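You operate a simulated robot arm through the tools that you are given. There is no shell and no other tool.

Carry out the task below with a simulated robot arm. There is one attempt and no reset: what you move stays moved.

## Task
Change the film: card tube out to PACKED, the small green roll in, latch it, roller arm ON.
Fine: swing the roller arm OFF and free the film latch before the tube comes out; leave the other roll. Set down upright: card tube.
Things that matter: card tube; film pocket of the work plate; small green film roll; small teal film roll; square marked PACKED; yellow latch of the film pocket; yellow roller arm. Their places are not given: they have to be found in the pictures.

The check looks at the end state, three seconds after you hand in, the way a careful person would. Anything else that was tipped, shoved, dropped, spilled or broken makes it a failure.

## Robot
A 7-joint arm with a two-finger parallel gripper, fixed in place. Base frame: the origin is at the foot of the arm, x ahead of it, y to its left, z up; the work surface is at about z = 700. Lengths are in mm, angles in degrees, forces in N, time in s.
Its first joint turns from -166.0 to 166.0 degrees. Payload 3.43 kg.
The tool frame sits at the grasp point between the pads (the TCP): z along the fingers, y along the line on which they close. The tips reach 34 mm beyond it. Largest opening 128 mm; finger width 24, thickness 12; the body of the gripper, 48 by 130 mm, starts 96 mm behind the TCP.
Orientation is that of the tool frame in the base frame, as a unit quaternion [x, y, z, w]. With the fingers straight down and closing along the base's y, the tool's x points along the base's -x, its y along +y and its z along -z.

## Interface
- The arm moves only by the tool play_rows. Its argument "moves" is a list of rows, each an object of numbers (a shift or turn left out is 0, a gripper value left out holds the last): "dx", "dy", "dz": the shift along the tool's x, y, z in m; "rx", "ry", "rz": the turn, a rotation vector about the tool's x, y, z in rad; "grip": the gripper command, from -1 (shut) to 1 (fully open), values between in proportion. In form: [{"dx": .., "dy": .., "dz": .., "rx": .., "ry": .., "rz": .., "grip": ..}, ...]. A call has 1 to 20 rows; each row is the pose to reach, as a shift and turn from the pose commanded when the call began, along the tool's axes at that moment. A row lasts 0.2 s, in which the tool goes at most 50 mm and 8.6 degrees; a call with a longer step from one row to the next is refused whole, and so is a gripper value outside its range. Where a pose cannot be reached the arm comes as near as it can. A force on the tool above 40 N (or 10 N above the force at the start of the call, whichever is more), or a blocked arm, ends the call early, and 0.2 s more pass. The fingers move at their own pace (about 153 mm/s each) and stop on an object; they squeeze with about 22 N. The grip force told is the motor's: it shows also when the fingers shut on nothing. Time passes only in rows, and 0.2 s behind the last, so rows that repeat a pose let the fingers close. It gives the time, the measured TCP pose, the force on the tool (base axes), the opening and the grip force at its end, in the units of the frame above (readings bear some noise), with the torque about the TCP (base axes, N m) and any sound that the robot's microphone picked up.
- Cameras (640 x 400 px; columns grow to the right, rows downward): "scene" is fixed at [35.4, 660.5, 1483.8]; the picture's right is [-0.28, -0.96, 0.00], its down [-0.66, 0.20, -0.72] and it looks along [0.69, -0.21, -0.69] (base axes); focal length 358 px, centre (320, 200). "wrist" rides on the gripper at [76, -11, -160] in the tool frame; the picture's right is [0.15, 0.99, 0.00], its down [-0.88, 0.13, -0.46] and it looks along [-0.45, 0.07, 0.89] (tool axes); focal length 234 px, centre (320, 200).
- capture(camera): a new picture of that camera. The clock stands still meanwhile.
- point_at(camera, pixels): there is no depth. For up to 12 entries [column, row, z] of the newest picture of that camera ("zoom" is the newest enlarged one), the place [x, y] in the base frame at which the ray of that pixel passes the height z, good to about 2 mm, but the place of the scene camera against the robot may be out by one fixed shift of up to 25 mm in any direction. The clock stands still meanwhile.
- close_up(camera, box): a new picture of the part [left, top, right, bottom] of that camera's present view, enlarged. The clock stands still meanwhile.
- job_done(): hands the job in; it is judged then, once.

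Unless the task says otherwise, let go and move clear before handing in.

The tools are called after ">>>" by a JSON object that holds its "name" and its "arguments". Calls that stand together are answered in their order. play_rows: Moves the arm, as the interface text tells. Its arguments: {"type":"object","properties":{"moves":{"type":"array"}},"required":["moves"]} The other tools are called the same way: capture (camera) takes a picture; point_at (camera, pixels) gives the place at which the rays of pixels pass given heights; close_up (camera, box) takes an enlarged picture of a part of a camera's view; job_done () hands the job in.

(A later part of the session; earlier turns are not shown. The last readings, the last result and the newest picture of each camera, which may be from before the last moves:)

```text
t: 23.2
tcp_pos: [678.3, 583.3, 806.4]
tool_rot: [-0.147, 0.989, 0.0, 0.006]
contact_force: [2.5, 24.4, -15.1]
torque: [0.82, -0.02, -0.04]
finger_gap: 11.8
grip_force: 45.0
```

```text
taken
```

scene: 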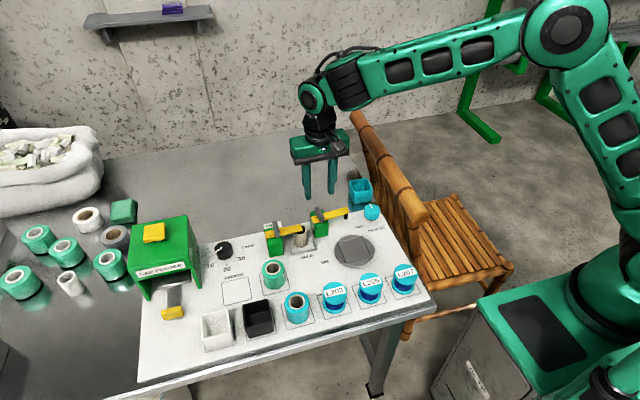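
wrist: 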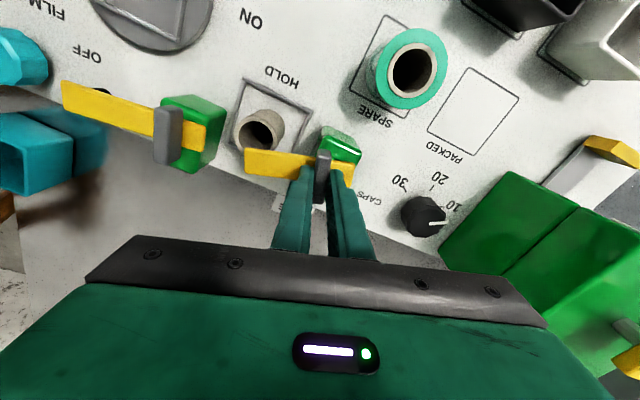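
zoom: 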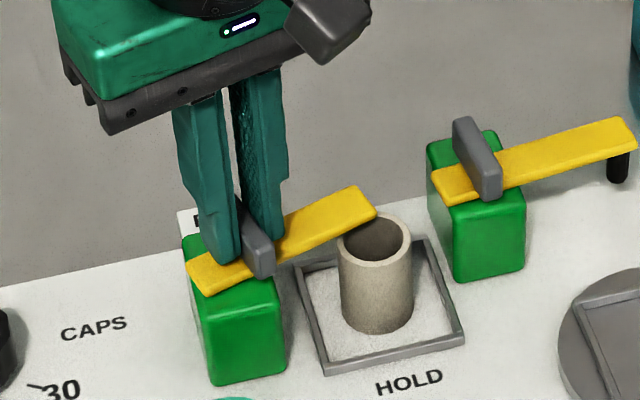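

The latch swings freely and the force of 24 N in +y only shows a small centring offset. I'll correct it and continue another 36°.

>>> {"name": "play_rows", "arguments": {"moves": [{"dx": -0.0006, "dy": 0.0013, "rz": -0.03, "grip": -1}, {"dx": -0.0009, "dy": 0.0013, "rz": -0.1}, {"dx": -0.0009, "dy": 0.0013, "rz": -0.17}, {"dx": -0.0009, "dy": 0.0013, "rz": -0.24}, {"dx": -0.0009, "dy": 0.0013, "rz": -0.31}, {"dx": -0.0009, "dy": 0.0013, "rz": -0.38}, {"dx": -0.0009, "dy": 0.0013, "rz": -0.45}, {"dx": -0.0009, "dy": 0.0013, "rz": -0.52}, {"dx": -0.0009, "dy": 0.0013, "rz": -0.59}, {"dx": -0.0009, "dy": 0.0013, "rz": -0.63}, {"dx": -0.0009, "dy": 0.0013, "rz": -0.63}]}}

>>> {"name": "close_up", "arguments": {"camera": "scene", "box": [230, 185, 350, 260]}}

>>> {"name": "capture", "arguments": {"camera": "wrist"}}

```text
t: 25.6
tcp_pos: [677.1, 585.7, 808.3]
tool_rot: [-0.445, 0.895, -0.002, 0.005]
contact_force: [-23.1, 23.1, -13.7]
torque: [1.66, 0.46, -0.11]
finger_gap: 11.7
grip_force: 45.3
```

```text
5.33 times, centred on (290, 222) of scene
```

zoom: 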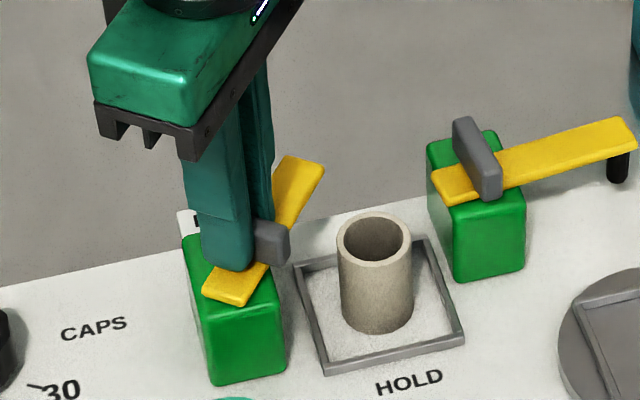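

```text
taken
```

wrist: 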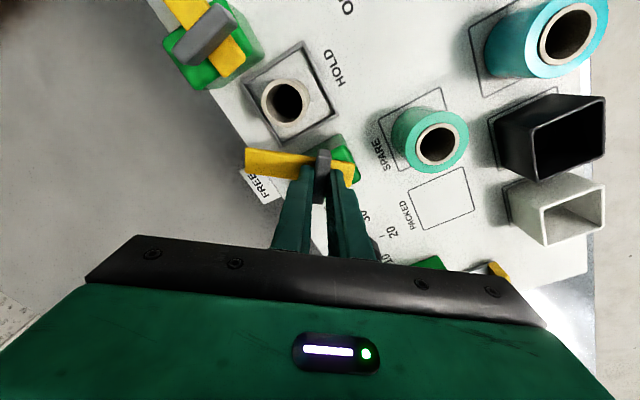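

The latch arm is about 52° round and the tube mouth is already clear. The 32 N force fits my grip point being ~5 mm off the pivot, so I'll follow that arc for another 18°.

>>> {"name": "play_rows", "arguments": {"moves": [{"dx": -0.0005, "dy": 0.0016, "rz": 0.0, "grip": -1}, {"dx": -0.0009, "dy": 0.0032, "rz": 0.0}, {"dx": -0.0009, "dy": 0.0036, "rz": -0.07}, {"dx": -0.0008, "dy": 0.004, "rz": -0.14}, {"dx": -0.0008, "dy": 0.0044, "rz": -0.21}, {"dx": -0.0007, "dy": 0.0048, "rz": -0.28}, {"dx": -0.0007, "dy": 0.0048, "rz": -0.31}, {"dx": -0.0007, "dy": 0.0048, "rz": -0.31}]}}

>>> {"name": "close_up", "arguments": {"camera": "scene", "box": [230, 185, 350, 260]}}

>>> {"name": "capture", "arguments": {"camera": "wrist"}}

```text
t: 27.4
tcp_pos: [675.3, 585.8, 807.6]
tool_rot: [-0.577, 0.817, -0.004, 0.004]
contact_force: [-15.2, -6.5, -8.8]
torque: [-0.24, 1.31, -0.02]
finger_gap: 11.9
grip_force: 44.9
```

```text
5.33 times, centred on (290, 222) of scene
```

zoom: 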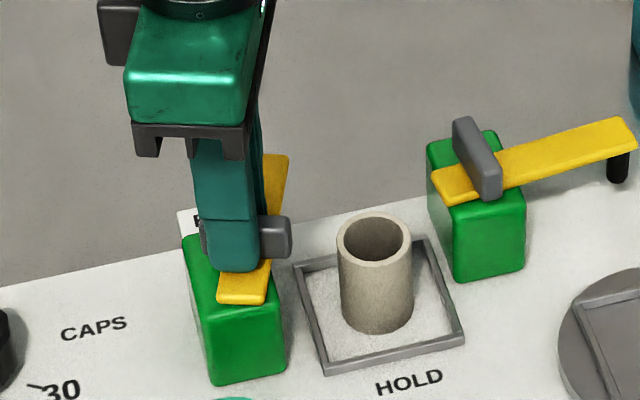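

```text
taken
```

wrist: 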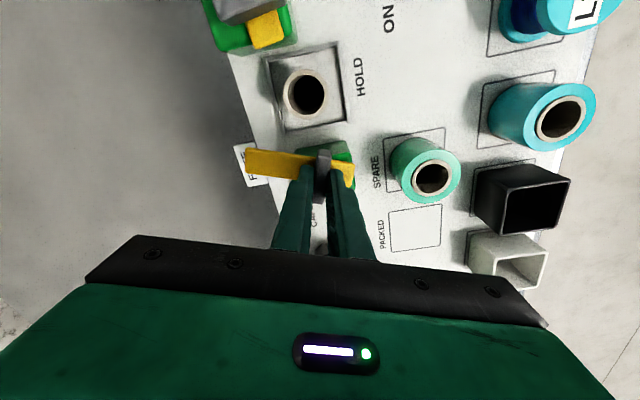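

At about 70° there's still no stop, and the latch arm now points near the FREE sign. I'll continue up to 90° while watching the torque.

>>> {"name": "play_rows", "arguments": {"moves": [{"dx": 0.0008, "dy": 0.0015, "rz": -0.05, "grip": -1}, {"dx": 0.001, "dy": 0.002, "rz": -0.12}, {"dx": 0.0012, "dy": 0.0024, "rz": -0.19}, {"dx": 0.0014, "dy": 0.0027, "rz": -0.26}, {"dx": 0.0015, "dy": 0.0029, "rz": -0.32}, {"dx": 0.0015, "dy": 0.0029, "rz": -0.32}]}}

>>> {"name": "close_up", "arguments": {"camera": "scene", "box": [230, 185, 350, 260]}}

>>> {"name": "capture", "arguments": {"camera": "wrist"}}

```text
t: 28.8
tcp_pos: [675.2, 586.9, 808.1]
tool_rot: [-0.699, 0.715, -0.003, 0.005]
contact_force: [17.3, 9.1, -10.4]
torque: [0.98, 0.4, 0.1]
finger_gap: 11.9
grip_force: 44.9
```

```text
5.33 times, centred on (290, 222) of scene
```

zoom: 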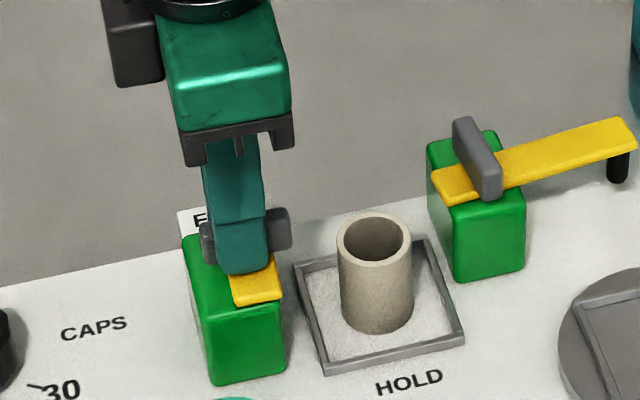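

```text
taken
```

wrist: 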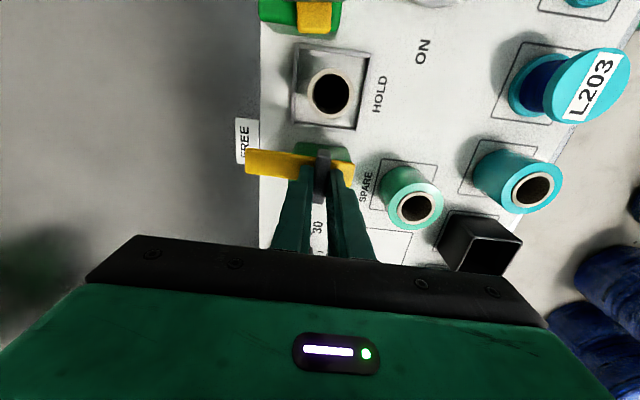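

The latch arm now points along +x at the FREE sign, with torque about z still near zero. I'll try 8° more to find the end stop.

>>> {"name": "play_rows", "arguments": {"moves": [{"dx": -0.0005, "dy": -0.0015, "rz": -0.02, "grip": -1}, {"dx": -0.0005, "dy": -0.0015, "rz": -0.06}, {"dx": -0.0005, "dy": -0.0015, "rz": -0.1}, {"dx": -0.0005, "dy": -0.0015, "rz": -0.14}, {"dx": -0.0005, "dy": -0.0015, "rz": -0.14}]}}

>>> {"name": "capture", "arguments": {"camera": "wrist"}}

```text
t: 30.0
tcp_pos: [675.2, 586.9, 808.0]
tool_rot: [0.748, -0.664, 0.004, -0.003]
contact_force: [6.6, -4.0, -2.6]
torque: [-0.44, 0.66, -1.32]
finger_gap: 14.3
grip_force: 45.1
```

```text
taken
```

wrist: 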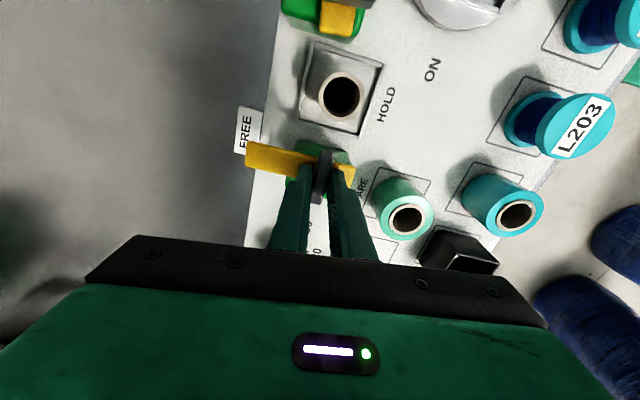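

The stop is reached (torque −1.32 N·m, bar slightly turned in the pads), so FREE is at about 90°. I'll back the tool off 8°, open and lift clear.

>>> {"name": "play_rows", "arguments": {"moves": [{"rz": 0.08, "grip": -1}, {"rz": 0.13, "grip": -0.7}, {"rz": 0.13, "grip": -0.4}, {"rz": 0.13, "grip": -0.22}, {"rz": 0.13, "dz": -0.02}, {"rz": 0.13, "dz": -0.05}, {"rz": 0.13, "dz": -0.08}, {"rz": 0.13, "dz": -0.1}, {"rz": 0.13, "dz": -0.1}]}}

>>> {"name": "capture", "arguments": {"camera": "wrist"}}

>>> {"name": "close_up", "arguments": {"camera": "scene", "box": [230, 185, 350, 260]}}

```text
t: 32.0
tcp_pos: [672.6, 587.0, 909.3]
tool_rot: [-0.702, 0.712, -0.004, 0.004]
contact_force: [-0.1, 0.2, 0.2]
torque: [0.01, -0.06, 0.03]
finger_gap: 49.9
grip_force: 0.1
```

```text
taken
```

wrist: 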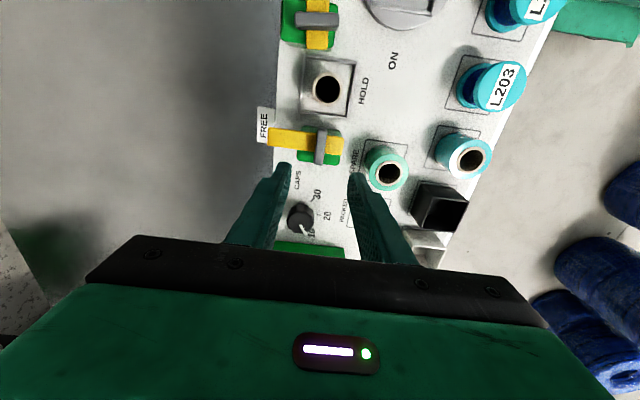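

```text
5.33 times, centred on (290, 222) of scene
```

zoom: 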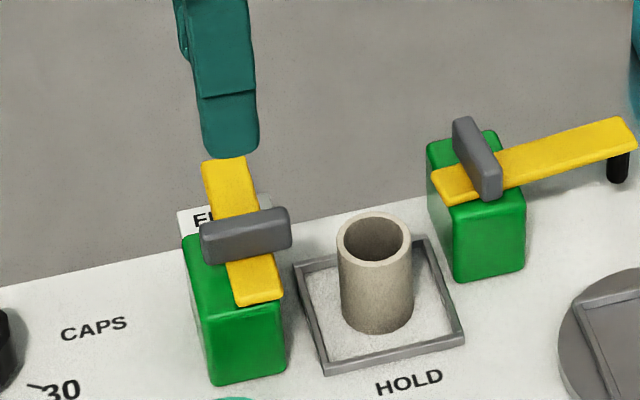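

Both levers are clear: the latch arm points back at FREE and the roller arm is at OFF. The tube at scene zoom (375,270) stands free, so I'll zoom in on the wrist view to locate it precisely.

>>> {"name": "close_up", "arguments": {"camera": "wrist", "box": [280, 40, 376, 100]}}

>>> {"name": "close_up", "arguments": {"camera": "wrist", "box": [240, 40, 400, 140]}}

```text
6.67 times, centred on (328, 70) of wrist
```

zoom: 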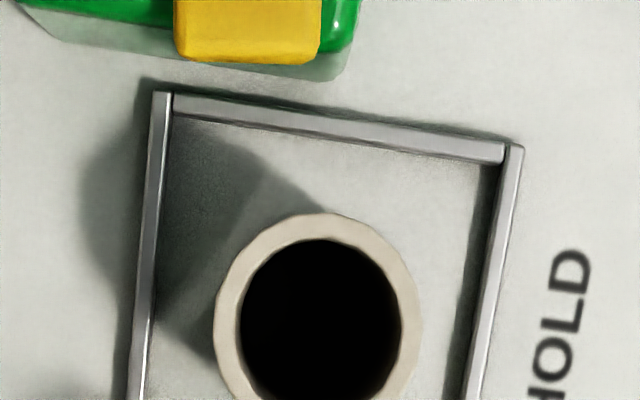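

```text
4.00 times, centred on (320, 90) of wrist
```

zoom: 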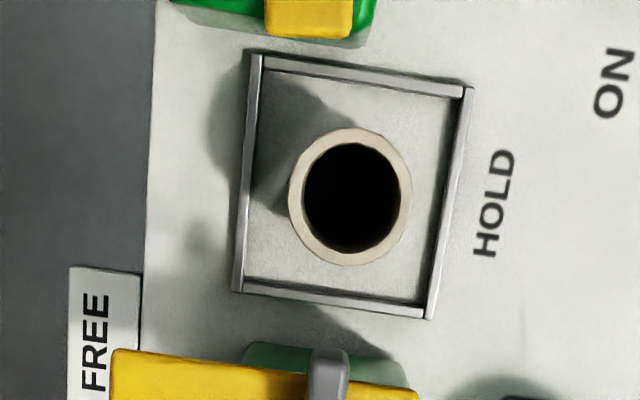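

The wrist camera is almost straight above the tube, with the rim centre at zoom (350,197). I'll read off its place and the pocket corners.

>>> {"name": "point_at", "arguments": {"camera": "zoom", "pixels": [[350, 197, 750], [350, 197, 770], [288, 197, 760], [412, 197, 760], [350, 128, 760], [350, 266, 760], [255, 55, 708], [473, 90, 708], [431, 318, 708], [235, 290, 708], [265, 68, 708], [420, 300, 708]]}}

>>> {"name": "point_at", "arguments": {"camera": "scene", "pixels": [[300.2, 230.3, 750], [300.2, 230.3, 770], [300.2, 230.3, 790], [300.4, 244, 705], [294.3, 244, 705]]}}

```text
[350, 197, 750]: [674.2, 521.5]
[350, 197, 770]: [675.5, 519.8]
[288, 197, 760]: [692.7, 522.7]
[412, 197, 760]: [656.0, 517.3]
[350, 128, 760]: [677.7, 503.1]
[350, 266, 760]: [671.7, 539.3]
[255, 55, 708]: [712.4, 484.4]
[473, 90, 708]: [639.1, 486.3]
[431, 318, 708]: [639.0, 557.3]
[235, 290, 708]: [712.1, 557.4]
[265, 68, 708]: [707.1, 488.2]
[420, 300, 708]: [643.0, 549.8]
```

```text
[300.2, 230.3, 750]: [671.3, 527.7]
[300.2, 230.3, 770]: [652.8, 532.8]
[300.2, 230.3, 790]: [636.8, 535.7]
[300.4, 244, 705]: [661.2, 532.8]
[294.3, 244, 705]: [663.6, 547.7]
```

The tube is centred in the pocket at about (675, 521), about 37 mm across, with its rim near z≈755–765. I'll grip it along x, since that keeps the fingers away from the latch bar; first I'll move above it, square up the small tilt and open to about 70 mm.

>>> {"name": "play_rows", "arguments": {"moves": [{"dx": 0.02, "dy": -0.001, "rx": -0.004, "grip": 0.1}, {"dx": 0.04, "dy": -0.002, "rx": -0.008, "grip": 0.1}, {"dx": 0.06, "dy": -0.003, "rx": -0.011}, {"dx": 0.066, "dy": -0.0033, "rx": -0.011}, {"dx": 0.066, "dy": -0.0033, "dz": 0.03, "rx": -0.011}, {"dx": 0.066, "dy": -0.0033, "dz": 0.06, "rx": -0.011}, {"dx": 0.066, "dy": -0.0033, "dz": 0.08, "rx": -0.011}, {"dx": 0.066, "dy": -0.0033, "dz": 0.08, "rx": -0.011}]}}

>>> {"name": "capture", "arguments": {"camera": "wrist"}}

>>> {"name": "close_up", "arguments": {"camera": "scene", "box": [230, 165, 370, 253]}}

```text
t: 33.8
tcp_pos: [676.6, 522.6, 827.4]
tool_rot: [-0.703, 0.711, 0.0, 0.0]
contact_force: [-0.5, 0.4, -0.5]
torque: [-0.05, 0.02, 0.0]
finger_gap: 70.6
grip_force: 0.1
```

```text
taken
```

wrist: 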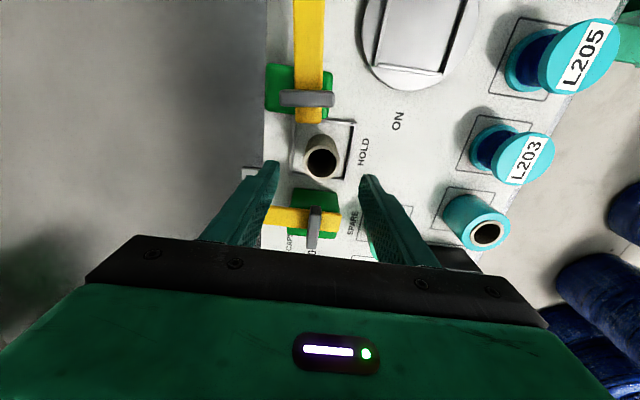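

```text
4.55 times, centred on (300, 209) of scene
```

zoom: 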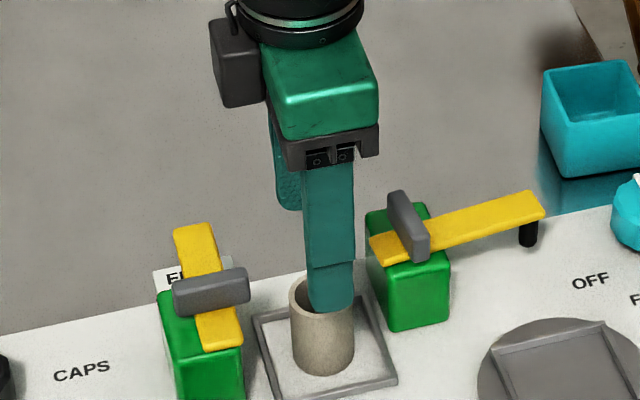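

The tool is now vertical, and the tube's rim sits at wrist (320,160) between the fingers. I'll verify the tube position from this view to cross-check height and centring.

>>> {"name": "close_up", "arguments": {"camera": "wrist", "box": [256, 110, 384, 190]}}

```text
5.00 times, centred on (320, 150) of wrist
```

zoom: 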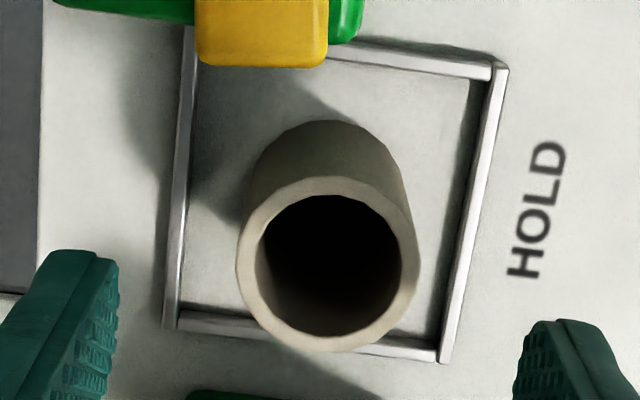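

>>> {"name": "point_at", "arguments": {"camera": "zoom", "pixels": [[329, 264, 750], [329, 264, 755], [329, 264, 760], [329, 264, 765], [329, 264, 770], [238, 264, 760], [420, 264, 760], [325, 125, 708], [190, 35, 708], [503, 68, 708], [443, 360, 708], [168, 325, 708]]}}

```text
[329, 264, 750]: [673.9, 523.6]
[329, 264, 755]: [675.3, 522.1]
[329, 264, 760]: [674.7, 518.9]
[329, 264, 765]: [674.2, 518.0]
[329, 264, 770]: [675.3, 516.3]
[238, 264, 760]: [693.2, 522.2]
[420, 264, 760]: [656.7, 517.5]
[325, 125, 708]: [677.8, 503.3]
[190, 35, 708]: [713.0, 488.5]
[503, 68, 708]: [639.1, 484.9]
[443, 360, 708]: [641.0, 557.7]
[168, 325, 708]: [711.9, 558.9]
```

The tube centre holds at (675, 521) with the rim at z≈756. I'll descend so the tips reach about z=728, well above the pocket frame, and close.

>>> {"name": "play_rows", "arguments": {"moves": [{"dx": 0.0016, "dy": 0.0016, "dz": 0.015}, {"dx": 0.0016, "dy": 0.0016, "dz": 0.03}, {"dx": 0.0016, "dy": 0.0016, "dz": 0.045}, {"dx": 0.0016, "dy": 0.0016, "dz": 0.058}, {"dx": 0.0016, "dy": 0.0016, "dz": 0.065}, {"dx": 0.0016, "dy": 0.0016, "dz": 0.065, "grip": 0.1}, {"dx": 0.0016, "dy": 0.0016, "dz": 0.065, "grip": -0.2}, {"dx": 0.0016, "dy": 0.0016, "dz": 0.065, "grip": -0.4}, {"dx": 0.0016, "dy": 0.0016, "dz": 0.065, "grip": -0.6}, {"dx": 0.0016, "dy": 0.0016, "dz": 0.065, "grip": -0.7}, {"dx": 0.0016, "dy": 0.0016, "dz": 0.065, "grip": -0.7}]}}

>>> {"name": "capture", "arguments": {"camera": "wrist"}}

>>> {"name": "close_up", "arguments": {"camera": "scene", "box": [230, 185, 350, 260]}}

```text
t: 36.2
tcp_pos: [674.2, 520.8, 763.5]
tool_rot: [-0.703, 0.711, 0.0, -0.001]
contact_force: [-0.4, 0.2, 0.8]
torque: [0.0, -0.02, -0.02]
finger_gap: 35.7
grip_force: 21.9
```

```text
taken
```

wrist: 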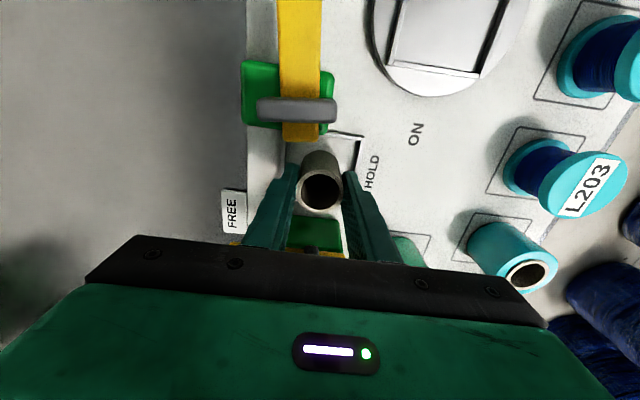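

```text
5.33 times, centred on (290, 222) of scene
```

zoom: 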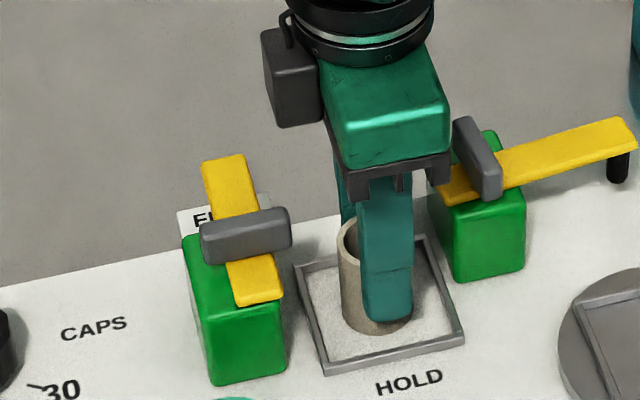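

The tube is held (gap 35.7, force 21.9 N). I'll lift it straight up to clear the levers and check it comes along upright.

>>> {"name": "play_rows", "arguments": {"moves": [{"dz": -0.01, "grip": -0.7}, {"dz": -0.02}, {"dz": -0.035}, {"dz": -0.055}, {"dz": -0.08}, {"dz": -0.105}, {"dz": -0.13}, {"dz": -0.145}, {"dz": -0.145}]}}

>>> {"name": "capture", "arguments": {"camera": "wrist"}}

>>> {"name": "capture", "arguments": {"camera": "scene"}}

```text
t: 38.2
tcp_pos: [674.7, 519.2, 908.7]
tool_rot: [-0.703, 0.711, -0.001, -0.001]
contact_force: [-0.4, -0.5, 0.1]
torque: [0.02, 0.0, 0.0]
finger_gap: 35.6
grip_force: 22.0
```

```text
taken
```

wrist: 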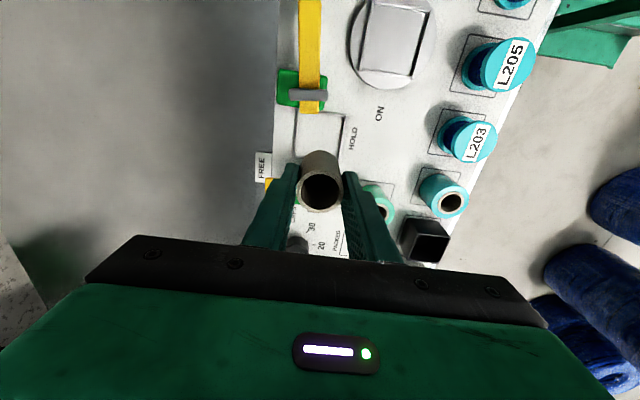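

```text
taken
```

scene: 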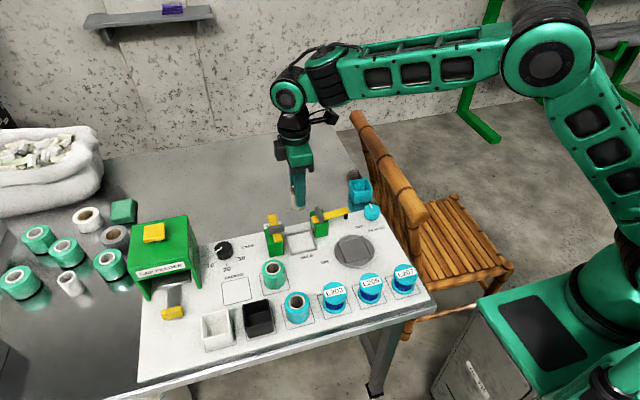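

The tube is out and hanging upright at scene (298,190). I'll locate the PACKED square and the cap feeder's extent in the scene picture to plan a clear path.

>>> {"name": "close_up", "arguments": {"camera": "scene", "box": [120, 200, 300, 355]}}

>>> {"name": "close_up", "arguments": {"camera": "scene", "box": [200, 250, 300, 313]}}

```text
2.58 times, centred on (210, 278) of scene
```

zoom: 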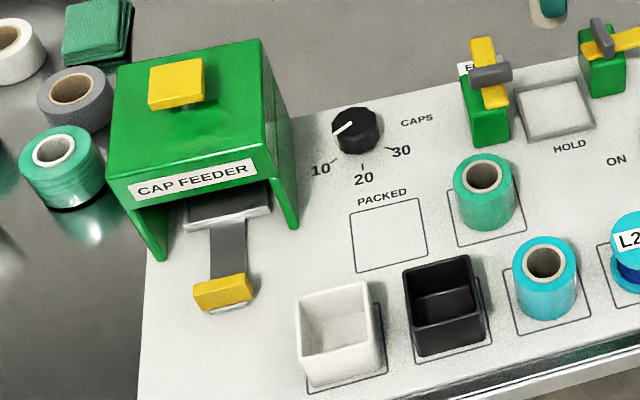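

```text
6.35 times, centred on (250, 282) of scene
```

zoom: 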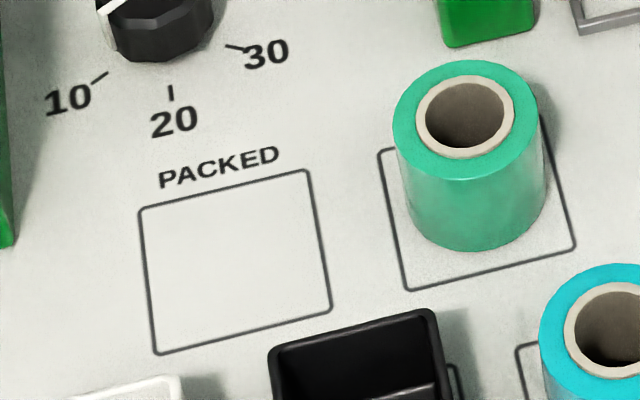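

>>> {"name": "point_at", "arguments": {"camera": "zoom", "pixels": [[140, 208, 702], [308, 170, 702], [332, 308, 702], [156, 354, 702], [380, 152, 702], [408, 290, 702], [575, 246, 702], [465, 118, 756], [470, 245, 702], [355, 345, 745], [160, 55, 705], [5, 245, 702]]}}

>>> {"name": "point_at", "arguments": {"camera": "scene", "pixels": [[204, 289, 702], [188, 257, 800], [188, 257, 830], [192, 216, 800], [192, 216, 830], [133, 222, 830], [275, 362, 702]]}}

```text
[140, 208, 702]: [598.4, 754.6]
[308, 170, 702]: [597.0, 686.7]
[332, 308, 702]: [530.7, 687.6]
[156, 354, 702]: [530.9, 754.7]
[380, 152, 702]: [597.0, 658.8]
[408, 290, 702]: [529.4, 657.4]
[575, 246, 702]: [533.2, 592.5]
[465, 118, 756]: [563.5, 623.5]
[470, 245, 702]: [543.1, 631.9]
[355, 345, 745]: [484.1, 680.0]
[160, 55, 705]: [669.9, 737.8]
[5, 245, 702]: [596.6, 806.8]
```

```text
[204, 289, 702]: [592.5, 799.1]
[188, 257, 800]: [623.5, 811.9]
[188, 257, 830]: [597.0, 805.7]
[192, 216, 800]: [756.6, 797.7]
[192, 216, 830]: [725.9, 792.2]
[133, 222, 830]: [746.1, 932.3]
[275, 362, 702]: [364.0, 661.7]
```

From the scene, PACKED spans about 67 mm, with its centre at roughly (572, 714) after correction, and the cap feeder starts near y≈793. I'll carry the tube high toward it and turn the tool back, so the wrist camera can measure the square directly.

>>> {"name": "play_rows", "arguments": {"moves": [{"dx": -0.01, "dy": 0.004, "rz": 0.13, "grip": -0.7}, {"dx": -0.025, "dy": 0.009, "rz": 0.26}, {"dx": -0.04, "dy": 0.015, "rz": 0.39}, {"dx": -0.055, "dy": 0.02, "rz": 0.52}, {"dx": -0.07, "dy": 0.026, "rz": 0.65}, {"dx": -0.085, "dy": 0.031, "rz": 0.78}, {"dx": -0.1, "dy": 0.037, "rz": 0.91}, {"dx": -0.115, "dy": 0.042, "rz": 1.04}, {"dx": -0.13, "dy": 0.048, "rz": 1.17}, {"dx": -0.145, "dy": 0.053, "rz": 1.3}, {"dx": -0.16, "dy": 0.058, "rz": 1.43}, {"dx": -0.1701, "dy": 0.0616, "rz": 1.558}, {"dx": -0.1701, "dy": 0.0616, "rz": 1.558}, {"dx": -0.1701, "dy": 0.0616, "rz": 1.558}]}}

>>> {"name": "capture", "arguments": {"camera": "wrist"}}

>>> {"name": "close_up", "arguments": {"camera": "wrist", "box": [240, 50, 432, 170]}}

```text
t: 41.2
tcp_pos: [616.5, 693.3, 909.0]
tool_rot: [0.0, 1.0, 0.0, 0.0]
contact_force: [-0.4, -0.1, 0.1]
torque: [0.0, 0.0, 0.0]
finger_gap: 35.7
grip_force: 22.5
```

```text
taken
```

wrist: 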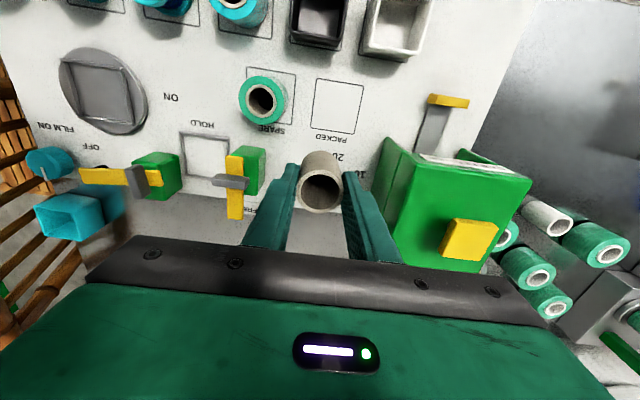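

```text
3.33 times, centred on (336, 110) of wrist
```

zoom: 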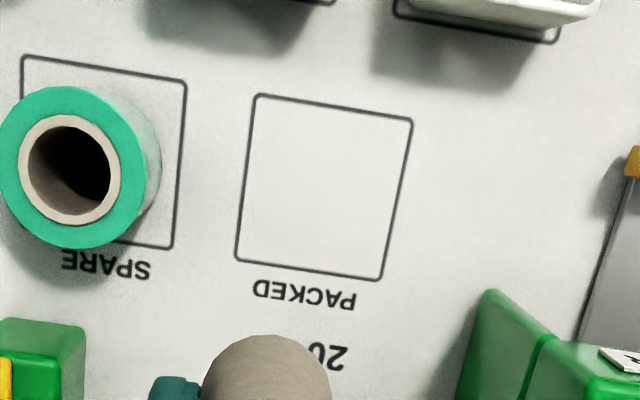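

The PACKED square is clear in the wrist zoom with corners (257,95), (413,120), (380,280) and (236,260). I'll read off its place and that of the green roll.

>>> {"name": "point_at", "arguments": {"camera": "zoom", "pixels": [[257, 96, 702], [412, 120, 702], [380, 279, 702], [237, 261, 702], [323, 188, 702], [22, 57, 702], [186, 82, 702], [170, 248, 702], [72, 168, 756], [72, 168, 762], [2, 168, 760], [147, 168, 760]]}}

>>> {"name": "close_up", "arguments": {"camera": "wrist", "box": [272, 130, 368, 230]}}

```text
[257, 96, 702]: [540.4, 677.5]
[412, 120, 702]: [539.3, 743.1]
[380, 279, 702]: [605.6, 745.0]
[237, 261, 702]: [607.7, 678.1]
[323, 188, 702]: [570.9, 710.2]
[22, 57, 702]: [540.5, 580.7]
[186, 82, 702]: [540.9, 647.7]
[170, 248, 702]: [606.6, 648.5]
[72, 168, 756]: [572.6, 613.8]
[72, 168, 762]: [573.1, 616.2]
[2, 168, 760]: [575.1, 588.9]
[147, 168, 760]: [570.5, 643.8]
```

```text
4.00 times, centred on (320, 180) of wrist
```

zoom: 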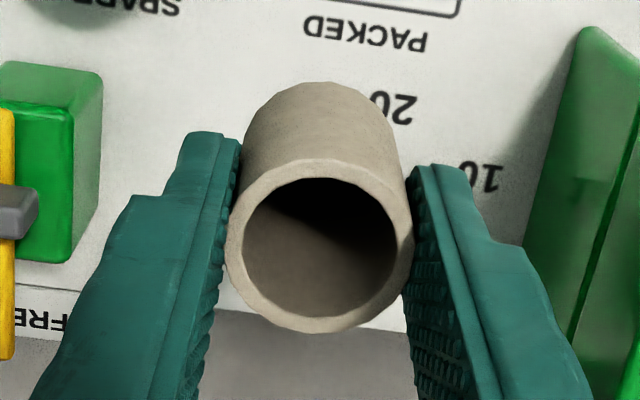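

PACKED's centre is (573.3, 711) and the green roll's is about (573, 615), about 55 mm across. I'll carry the tube over PACKED and lower it to just above its old seating height.

>>> {"name": "play_rows", "arguments": {"moves": [{"dx": 0.012, "dy": 0.005, "grip": -0.7}, {"dx": 0.028, "dy": 0.012}, {"dx": 0.0432, "dy": 0.0177}, {"dx": 0.0432, "dy": 0.0177}, {"dx": 0.0432, "dy": 0.0177, "dz": 0.03}, {"dx": 0.0432, "dy": 0.0177, "dz": 0.06}, {"dx": 0.0432, "dy": 0.0177, "dz": 0.09}, {"dx": 0.0432, "dy": 0.0177, "dz": 0.115}, {"dx": 0.0432, "dy": 0.0177, "dz": 0.13}, {"dx": 0.0432, "dy": 0.0177, "dz": 0.138}, {"dx": 0.0432, "dy": 0.0177, "dz": 0.138}]}}

>>> {"name": "close_up", "arguments": {"camera": "scene", "box": [190, 230, 310, 305]}}

>>> {"name": "capture", "arguments": {"camera": "wrist"}}

```text
t: 43.6
tcp_pos: [572.0, 708.1, 769.1]
tool_rot: [0.0, 1.0, 0.0, 0.0]
contact_force: [-0.2, 0.8, 0.6]
torque: [0.01, -0.03, 0.03]
finger_gap: 35.9
grip_force: 22.4
```

```text
5.33 times, centred on (250, 268) of scene
```

zoom: 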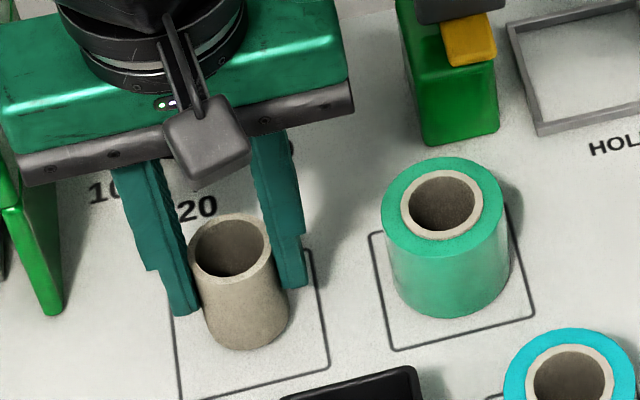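

```text
taken
```

wrist: 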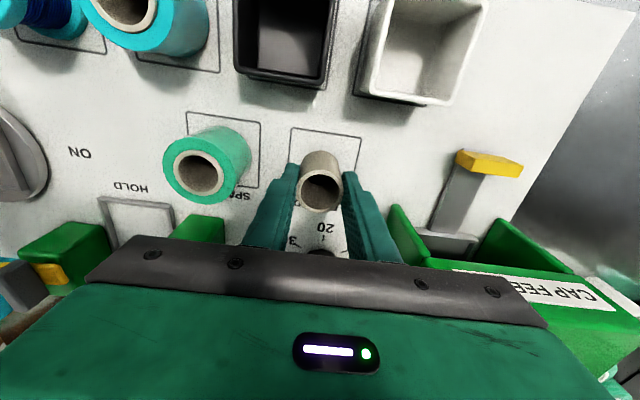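

The tube hovers inside the PACKED outline at TCP z=769. I'll lower it in small steps until the force shows it standing.

>>> {"name": "play_rows", "arguments": {"moves": [{"dx": -0.001, "dy": 0.002, "dz": 0.002, "grip": -0.7}, {"dx": -0.001, "dy": 0.002, "dz": 0.004}, {"dx": -0.001, "dy": 0.002, "dz": 0.005}, {"dx": -0.001, "dy": 0.002, "dz": 0.005}]}}

```text
t: 44.6
tcp_pos: [572.9, 710.8, 765.5]
tool_rot: [-0.001, 1.0, 0.0, -0.001]
contact_force: [0.7, 0.2, -0.1]
torque: [0.02, -0.03, 0.01]
finger_gap: 35.5
grip_force: 22.3
```

The tool is at z=765.5 with no contact yet. I'll lower further in 1 mm steps.

>>> {"name": "play_rows", "arguments": {"moves": [{"dz": 0.001, "grip": -0.7}, {"dz": 0.002}, {"dz": 0.003}, {"dz": 0.003}]}}

```text
t: 45.6
tcp_pos: [573.5, 711.7, 762.9]
tool_rot: [-0.001, 1.0, 0.0, 0.0]
contact_force: [-1.7, 0.1, 11.3]
torque: [-0.04, -0.01, 0.01]
finger_gap: 36.2
grip_force: 22.0
```

An upward force of 11 N shows the tube is standing on the plate. I'll ease the fingers open, then lift straight up.

>>> {"name": "play_rows", "arguments": {"moves": [{"dz": -0.0005, "grip": -0.42}, {"dz": -0.0005, "grip": -0.35}, {"dz": -0.0005, "grip": -0.25}, {"dz": -0.0005, "grip": -0.2}, {"dz": -0.015}, {"dz": -0.035}, {"dz": -0.06}, {"dz": -0.09}, {"dz": -0.12}, {"dz": -0.15}, {"dz": -0.15}]}}

>>> {"name": "capture", "arguments": {"camera": "wrist"}}

>>> {"name": "close_up", "arguments": {"camera": "scene", "box": [190, 230, 310, 305]}}

```text
t: 48.0
tcp_pos: [573.1, 712.2, 912.8]
tool_rot: [-0.001, 1.0, 0.0, 0.0]
contact_force: [0.5, 1.0, 0.1]
torque: [0.01, -0.05, 0.02]
finger_gap: 51.0
grip_force: 0.0
```

```text
taken
```

wrist: 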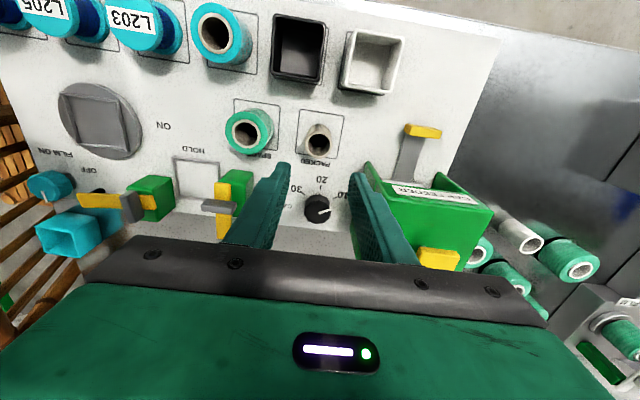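

```text
5.33 times, centred on (250, 268) of scene
```

zoom: 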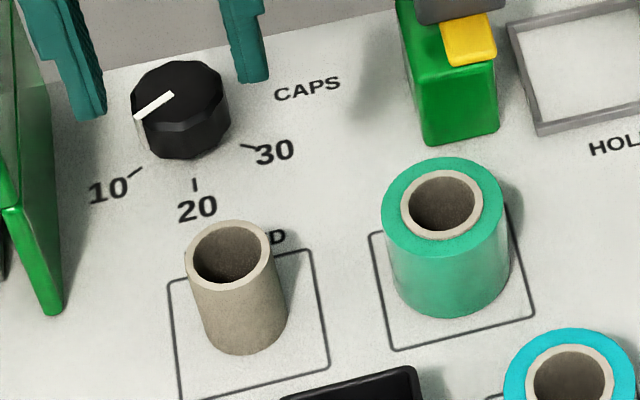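

The tube stands upright inside the PACKED outline. Next I'll move above the green roll on SPARE and turn the tool to close along x, which is the orientation that clears the latch bar at the pocket.

>>> {"name": "play_rows", "arguments": {"moves": [{"dy": -0.008, "rz": -0.13, "grip": 0.33}, {"dy": -0.016, "rz": -0.26, "grip": 0.33}, {"dy": -0.024, "rz": -0.39}, {"dy": -0.032, "rz": -0.52}, {"dy": -0.04, "rz": -0.65}, {"dy": -0.049, "rz": -0.78}, {"dy": -0.057, "dz": 0.004, "rz": -0.91}, {"dy": -0.065, "dz": 0.009, "rz": -1.04}, {"dy": -0.073, "dz": 0.014, "rz": -1.17}, {"dy": -0.081, "dz": 0.02, "rz": -1.3}, {"dy": -0.09, "dz": 0.027, "rz": -1.43}, {"dy": -0.097, "dz": 0.033, "rz": -1.558}, {"dy": -0.097, "dz": 0.033, "rz": -1.558}, {"dy": -0.097, "dz": 0.033, "rz": -1.558}]}}

>>> {"name": "capture", "arguments": {"camera": "wrist"}}

>>> {"name": "close_up", "arguments": {"camera": "wrist", "box": [240, 80, 400, 180]}}

```text
t: 51.0
tcp_pos: [572.7, 612.3, 877.7]
tool_rot: [-0.704, 0.711, 0.0, 0.001]
contact_force: [-0.8, 0.9, 0.0]
torque: [0.03, -0.03, 0.03]
finger_gap: 84.9
grip_force: 0.1
```

```text
taken
```

wrist: 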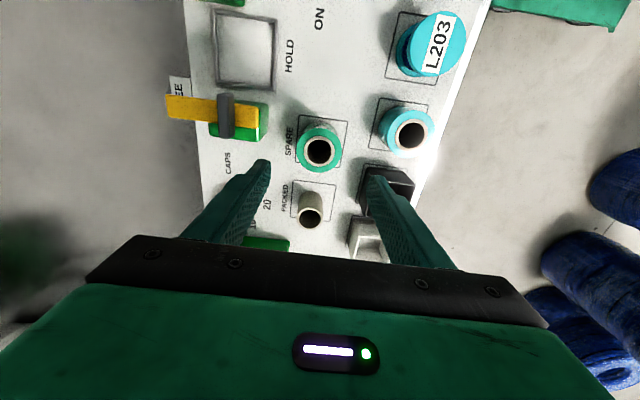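

```text
4.00 times, centred on (320, 130) of wrist
```

zoom: 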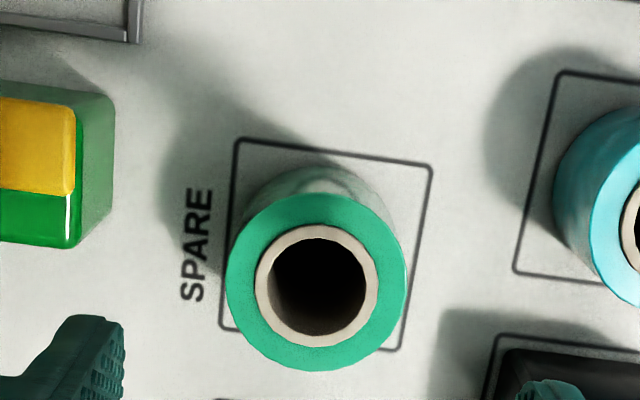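

The green roll's top is at zoom (316,281), with a core rim inside it. I'll measure its centre and diameter from here.

>>> {"name": "point_at", "arguments": {"camera": "zoom", "pixels": [[316.5, 281.5, 750], [316.5, 281.5, 756], [316.5, 281.5, 762], [226, 281, 756], [407, 281, 756], [316, 192, 756], [316, 371, 756], [317, 286, 756], [240, 140, 702], [433, 168, 702], [400, 350, 702], [222, 328, 702]]}}

>>> {"name": "close_up", "arguments": {"camera": "scene", "box": [240, 240, 310, 300]}}

```text
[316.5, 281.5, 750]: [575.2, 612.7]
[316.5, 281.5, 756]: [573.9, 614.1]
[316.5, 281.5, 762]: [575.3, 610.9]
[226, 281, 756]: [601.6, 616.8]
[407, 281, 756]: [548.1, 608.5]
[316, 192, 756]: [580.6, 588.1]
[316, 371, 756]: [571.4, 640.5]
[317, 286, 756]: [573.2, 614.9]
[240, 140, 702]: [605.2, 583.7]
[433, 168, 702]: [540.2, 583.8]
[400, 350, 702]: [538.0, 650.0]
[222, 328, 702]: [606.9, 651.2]
```

```text
6.67 times, centred on (275, 270) of scene
```

zoom: 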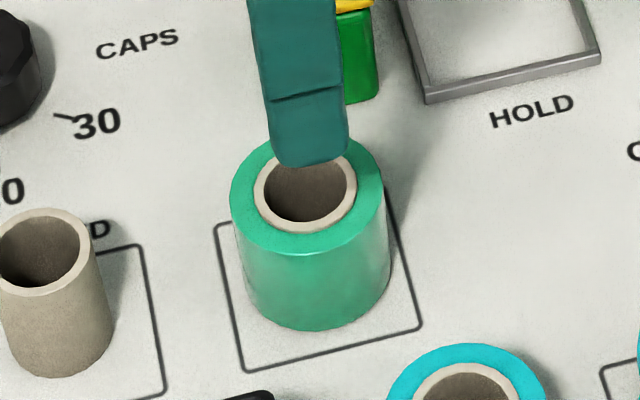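

The green roll's centre is (574, 614) with a diameter of about 54 mm. I'll descend around it to the same height as for the tube and close.

>>> {"name": "play_rows", "arguments": {"moves": [{"dx": -0.0018, "dy": -0.0012, "dz": 0.02, "grip": 0.33}, {"dx": -0.0018, "dy": -0.0012, "dz": 0.045}, {"dx": -0.0018, "dy": -0.0012, "dz": 0.07}, {"dx": -0.0018, "dy": -0.0012, "dz": 0.09}, {"dx": -0.0018, "dy": -0.0012, "dz": 0.105}, {"dx": -0.0018, "dy": -0.0012, "dz": 0.114}, {"dx": -0.0018, "dy": -0.0012, "dz": 0.114}, {"dx": -0.0018, "dy": -0.0012, "dz": 0.114, "grip": 0.1}, {"dx": -0.0018, "dy": -0.0012, "dz": 0.114, "grip": -0.1}, {"dx": -0.0018, "dy": -0.0012, "dz": 0.114, "grip": -0.3}, {"dx": -0.0018, "dy": -0.0012, "dz": 0.114, "grip": -0.5}, {"dx": -0.0018, "dy": -0.0012, "dz": 0.114, "grip": -0.6}, {"dx": -0.0018, "dy": -0.0012, "dz": 0.114, "grip": -0.6}]}}

>>> {"name": "capture", "arguments": {"camera": "wrist"}}

>>> {"name": "close_up", "arguments": {"camera": "scene", "box": [210, 225, 330, 300]}}

```text
t: 53.8
tcp_pos: [573.8, 614.2, 765.1]
tool_rot: [-0.703, 0.711, -0.001, 0.0]
contact_force: [-0.4, -0.6, 0.3]
torque: [0.01, -0.04, -0.03]
finger_gap: 54.6
grip_force: 22.0
```

```text
taken
```

wrist: 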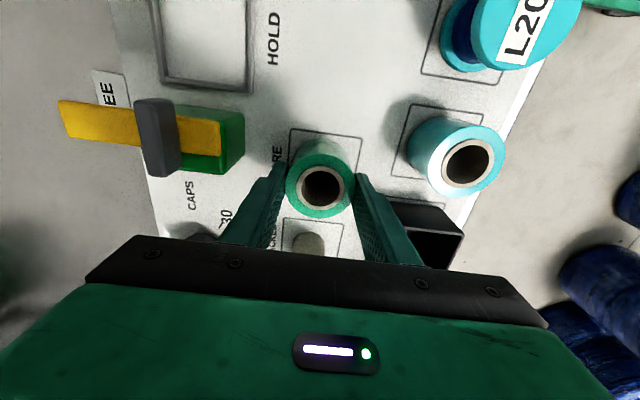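

```text
5.33 times, centred on (270, 262) of scene
```

zoom: 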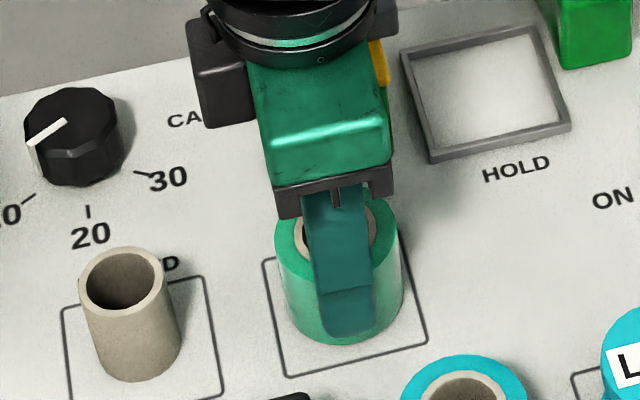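

The roll is held (gap 54.6, 22 N). I'll lift it straight up to travel height and check it.

>>> {"name": "play_rows", "arguments": {"moves": [{"dz": -0.006, "grip": -0.6}, {"dz": -0.015}, {"dz": -0.03}, {"dz": -0.05}, {"dz": -0.075}, {"dz": -0.1}, {"dz": -0.125}, {"dz": -0.145}, {"dz": -0.145}]}}

>>> {"name": "close_up", "arguments": {"camera": "scene", "box": [200, 160, 360, 300]}}

>>> {"name": "capture", "arguments": {"camera": "wrist"}}

```text
t: 55.8
tcp_pos: [575.9, 614.3, 910.6]
tool_rot: [-0.703, 0.712, 0.0, 0.0]
contact_force: [-0.7, 0.4, -1.5]
torque: [0.03, 0.01, -0.03]
finger_gap: 54.7
grip_force: 22.7
```

```text
2.86 times, centred on (280, 230) of scene
```

zoom: 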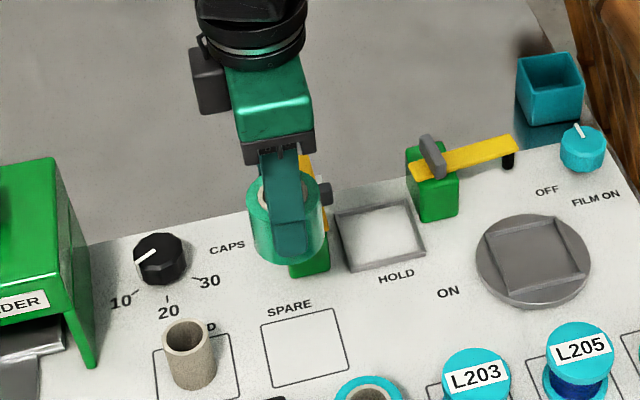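

```text
taken
```

wrist: 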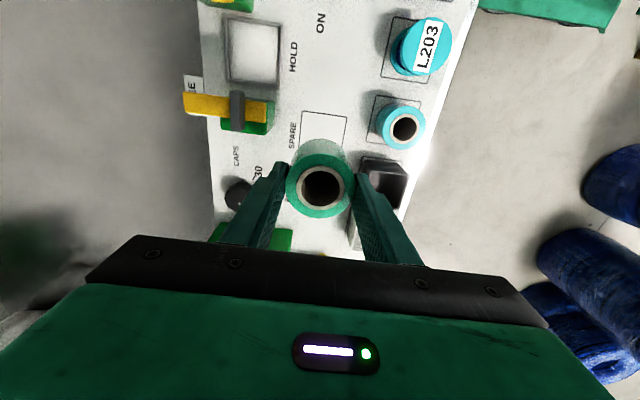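

The roll hangs upright with the SPARE square empty. I'll carry it over the pocket at (675.6, 521.3), staying at travel height above the levers.

>>> {"name": "play_rows", "arguments": {"moves": [{"dx": 0.013, "dy": -0.0145, "grip": -0.6}, {"dx": 0.03, "dy": -0.033}, {"dx": 0.048, "dy": -0.053}, {"dx": 0.066, "dy": -0.073}, {"dx": 0.082, "dy": -0.091}, {"dx": 0.0917, "dy": -0.1019}, {"dx": 0.0917, "dy": -0.1019}, {"dx": 0.0917, "dy": -0.1019}]}}

>>> {"name": "capture", "arguments": {"camera": "wrist"}}

>>> {"name": "close_up", "arguments": {"camera": "wrist", "box": [250, 80, 400, 215]}}

>>> {"name": "close_up", "arguments": {"camera": "scene", "box": [230, 150, 370, 260]}}

```text
t: 57.6
tcp_pos: [674.4, 522.3, 909.4]
tool_rot: [-0.702, 0.712, 0.001, 0.0]
contact_force: [-0.4, -0.6, -1.1]
torque: [-0.02, 0.0, -0.03]
finger_gap: 54.9
grip_force: 22.3
```

```text
taken
```

wrist: 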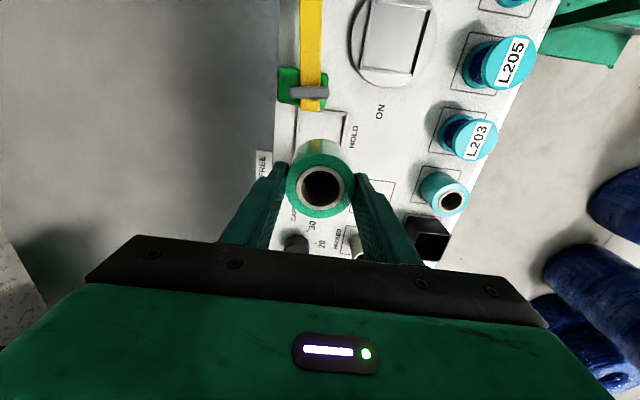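

```text
2.96 times, centred on (325, 148) of wrist
```

zoom: 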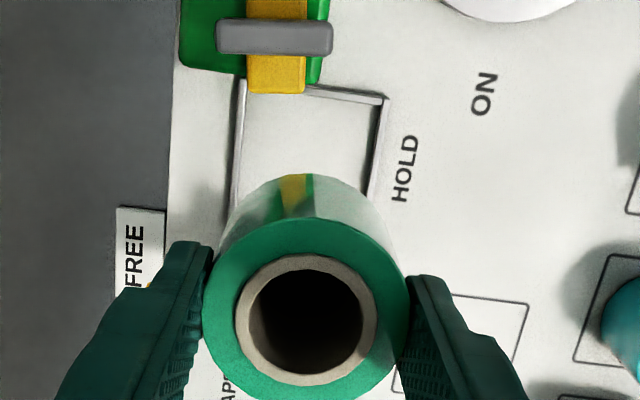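

```text
3.64 times, centred on (300, 205) of scene
```

zoom: 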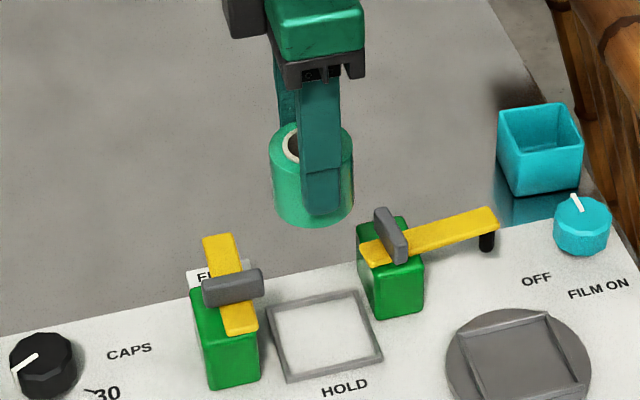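

The roll is upright over the empty pocket, with about 4–5 mm clearance inside the frame. I'll lower it to just above the frame and check centring before going in.

>>> {"name": "play_rows", "arguments": {"moves": [{"dy": -0.0008, "dz": 0.02, "grip": -0.6}, {"dy": -0.0008, "dz": 0.045}, {"dy": -0.0008, "dz": 0.07}, {"dy": -0.0008, "dz": 0.095}, {"dy": -0.0008, "dz": 0.112}, {"dy": -0.0008, "dz": 0.12}, {"dy": -0.0008, "dz": 0.12}, {"dy": -0.0008, "dz": 0.12}]}}

>>> {"name": "close_up", "arguments": {"camera": "wrist", "box": [240, 90, 400, 220]}}

>>> {"name": "close_up", "arguments": {"camera": "scene", "box": [260, 195, 345, 260]}}

```text
t: 59.4
tcp_pos: [675.0, 522.5, 788.9]
tool_rot: [-0.703, 0.711, 0.001, 0.0]
contact_force: [0.1, 0.2, -1.8]
torque: [0.01, -0.04, 0.03]
finger_gap: 54.6
grip_force: 22.2
```

```text
3.08 times, centred on (320, 155) of wrist
```

zoom: 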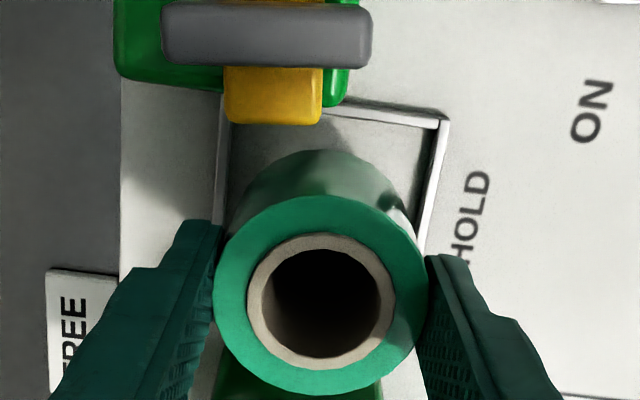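

```text
6.15 times, centred on (302, 228) of scene
```

zoom: 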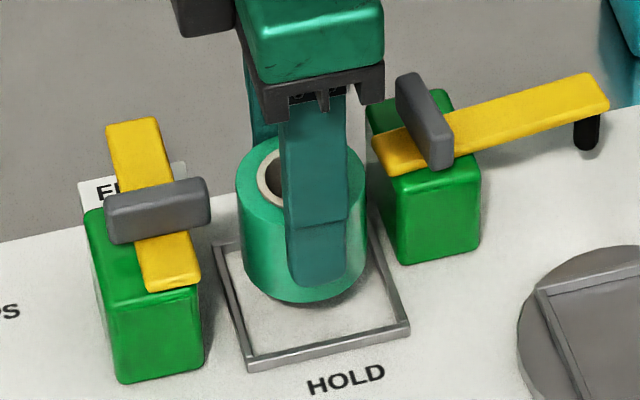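

The roll's bottom is just above the frame and looks centred. I'll go down in gentle steps, watching for contact with the frame.

>>> {"name": "play_rows", "arguments": {"moves": [{"dz": 0.004, "grip": -0.6}, {"dz": 0.008}, {"dz": 0.012}, {"dz": 0.015}, {"dz": 0.018}, {"dz": 0.02}, {"dz": 0.02}]}}

>>> {"name": "close_up", "arguments": {"camera": "scene", "box": [260, 195, 345, 260]}}

```text
t: 61.0
tcp_pos: [676.2, 522.2, 769.6]
tool_rot: [-0.703, 0.711, 0.0, 0.0]
contact_force: [0.2, -0.9, 0.1]
torque: [-0.01, 0.01, 0.0]
finger_gap: 54.8
grip_force: 22.2
```

```text
6.15 times, centred on (302, 228) of scene
```

zoom: 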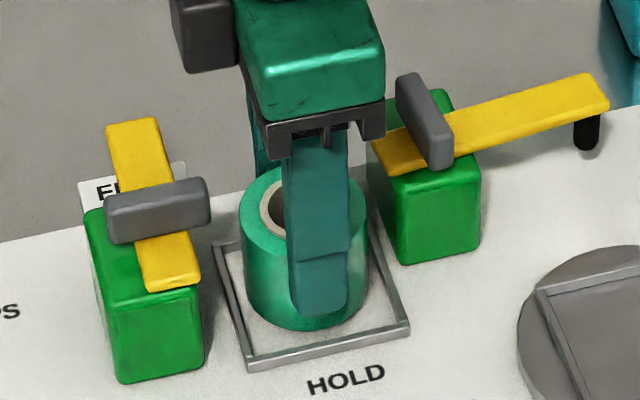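

The roll has entered the frame with no contact force at z=769.6. I'll lower the last few millimetres.

>>> {"name": "play_rows", "arguments": {"moves": [{"dz": 0.001, "grip": -0.6}, {"dz": 0.002}, {"dz": 0.003}, {"dz": 0.0035}, {"dz": 0.0035}]}}

```text
t: 62.2
tcp_pos: [677.2, 522.6, 766.2]
tool_rot: [-0.703, 0.712, -0.001, 0.0]
contact_force: [0.4, -0.2, -0.8]
torque: [-0.04, -0.01, 0.0]
finger_gap: 54.8
grip_force: 21.9
```

There's no contact yet at z=766.2. I'll continue in half-millimetre steps.

>>> {"name": "play_rows", "arguments": {"moves": [{"dz": 0.0007, "grip": -0.6}, {"dz": 0.0014}, {"dz": 0.002}, {"dz": 0.002}]}}

```text
t: 63.2
tcp_pos: [676.1, 522.7, 765.1]
tool_rot: [-0.703, 0.711, 0.001, 0.001]
contact_force: [-1.3, -3.3, 9.1]
torque: [-0.16, 0.13, 0.02]
finger_gap: 54.8
grip_force: 22.5
```

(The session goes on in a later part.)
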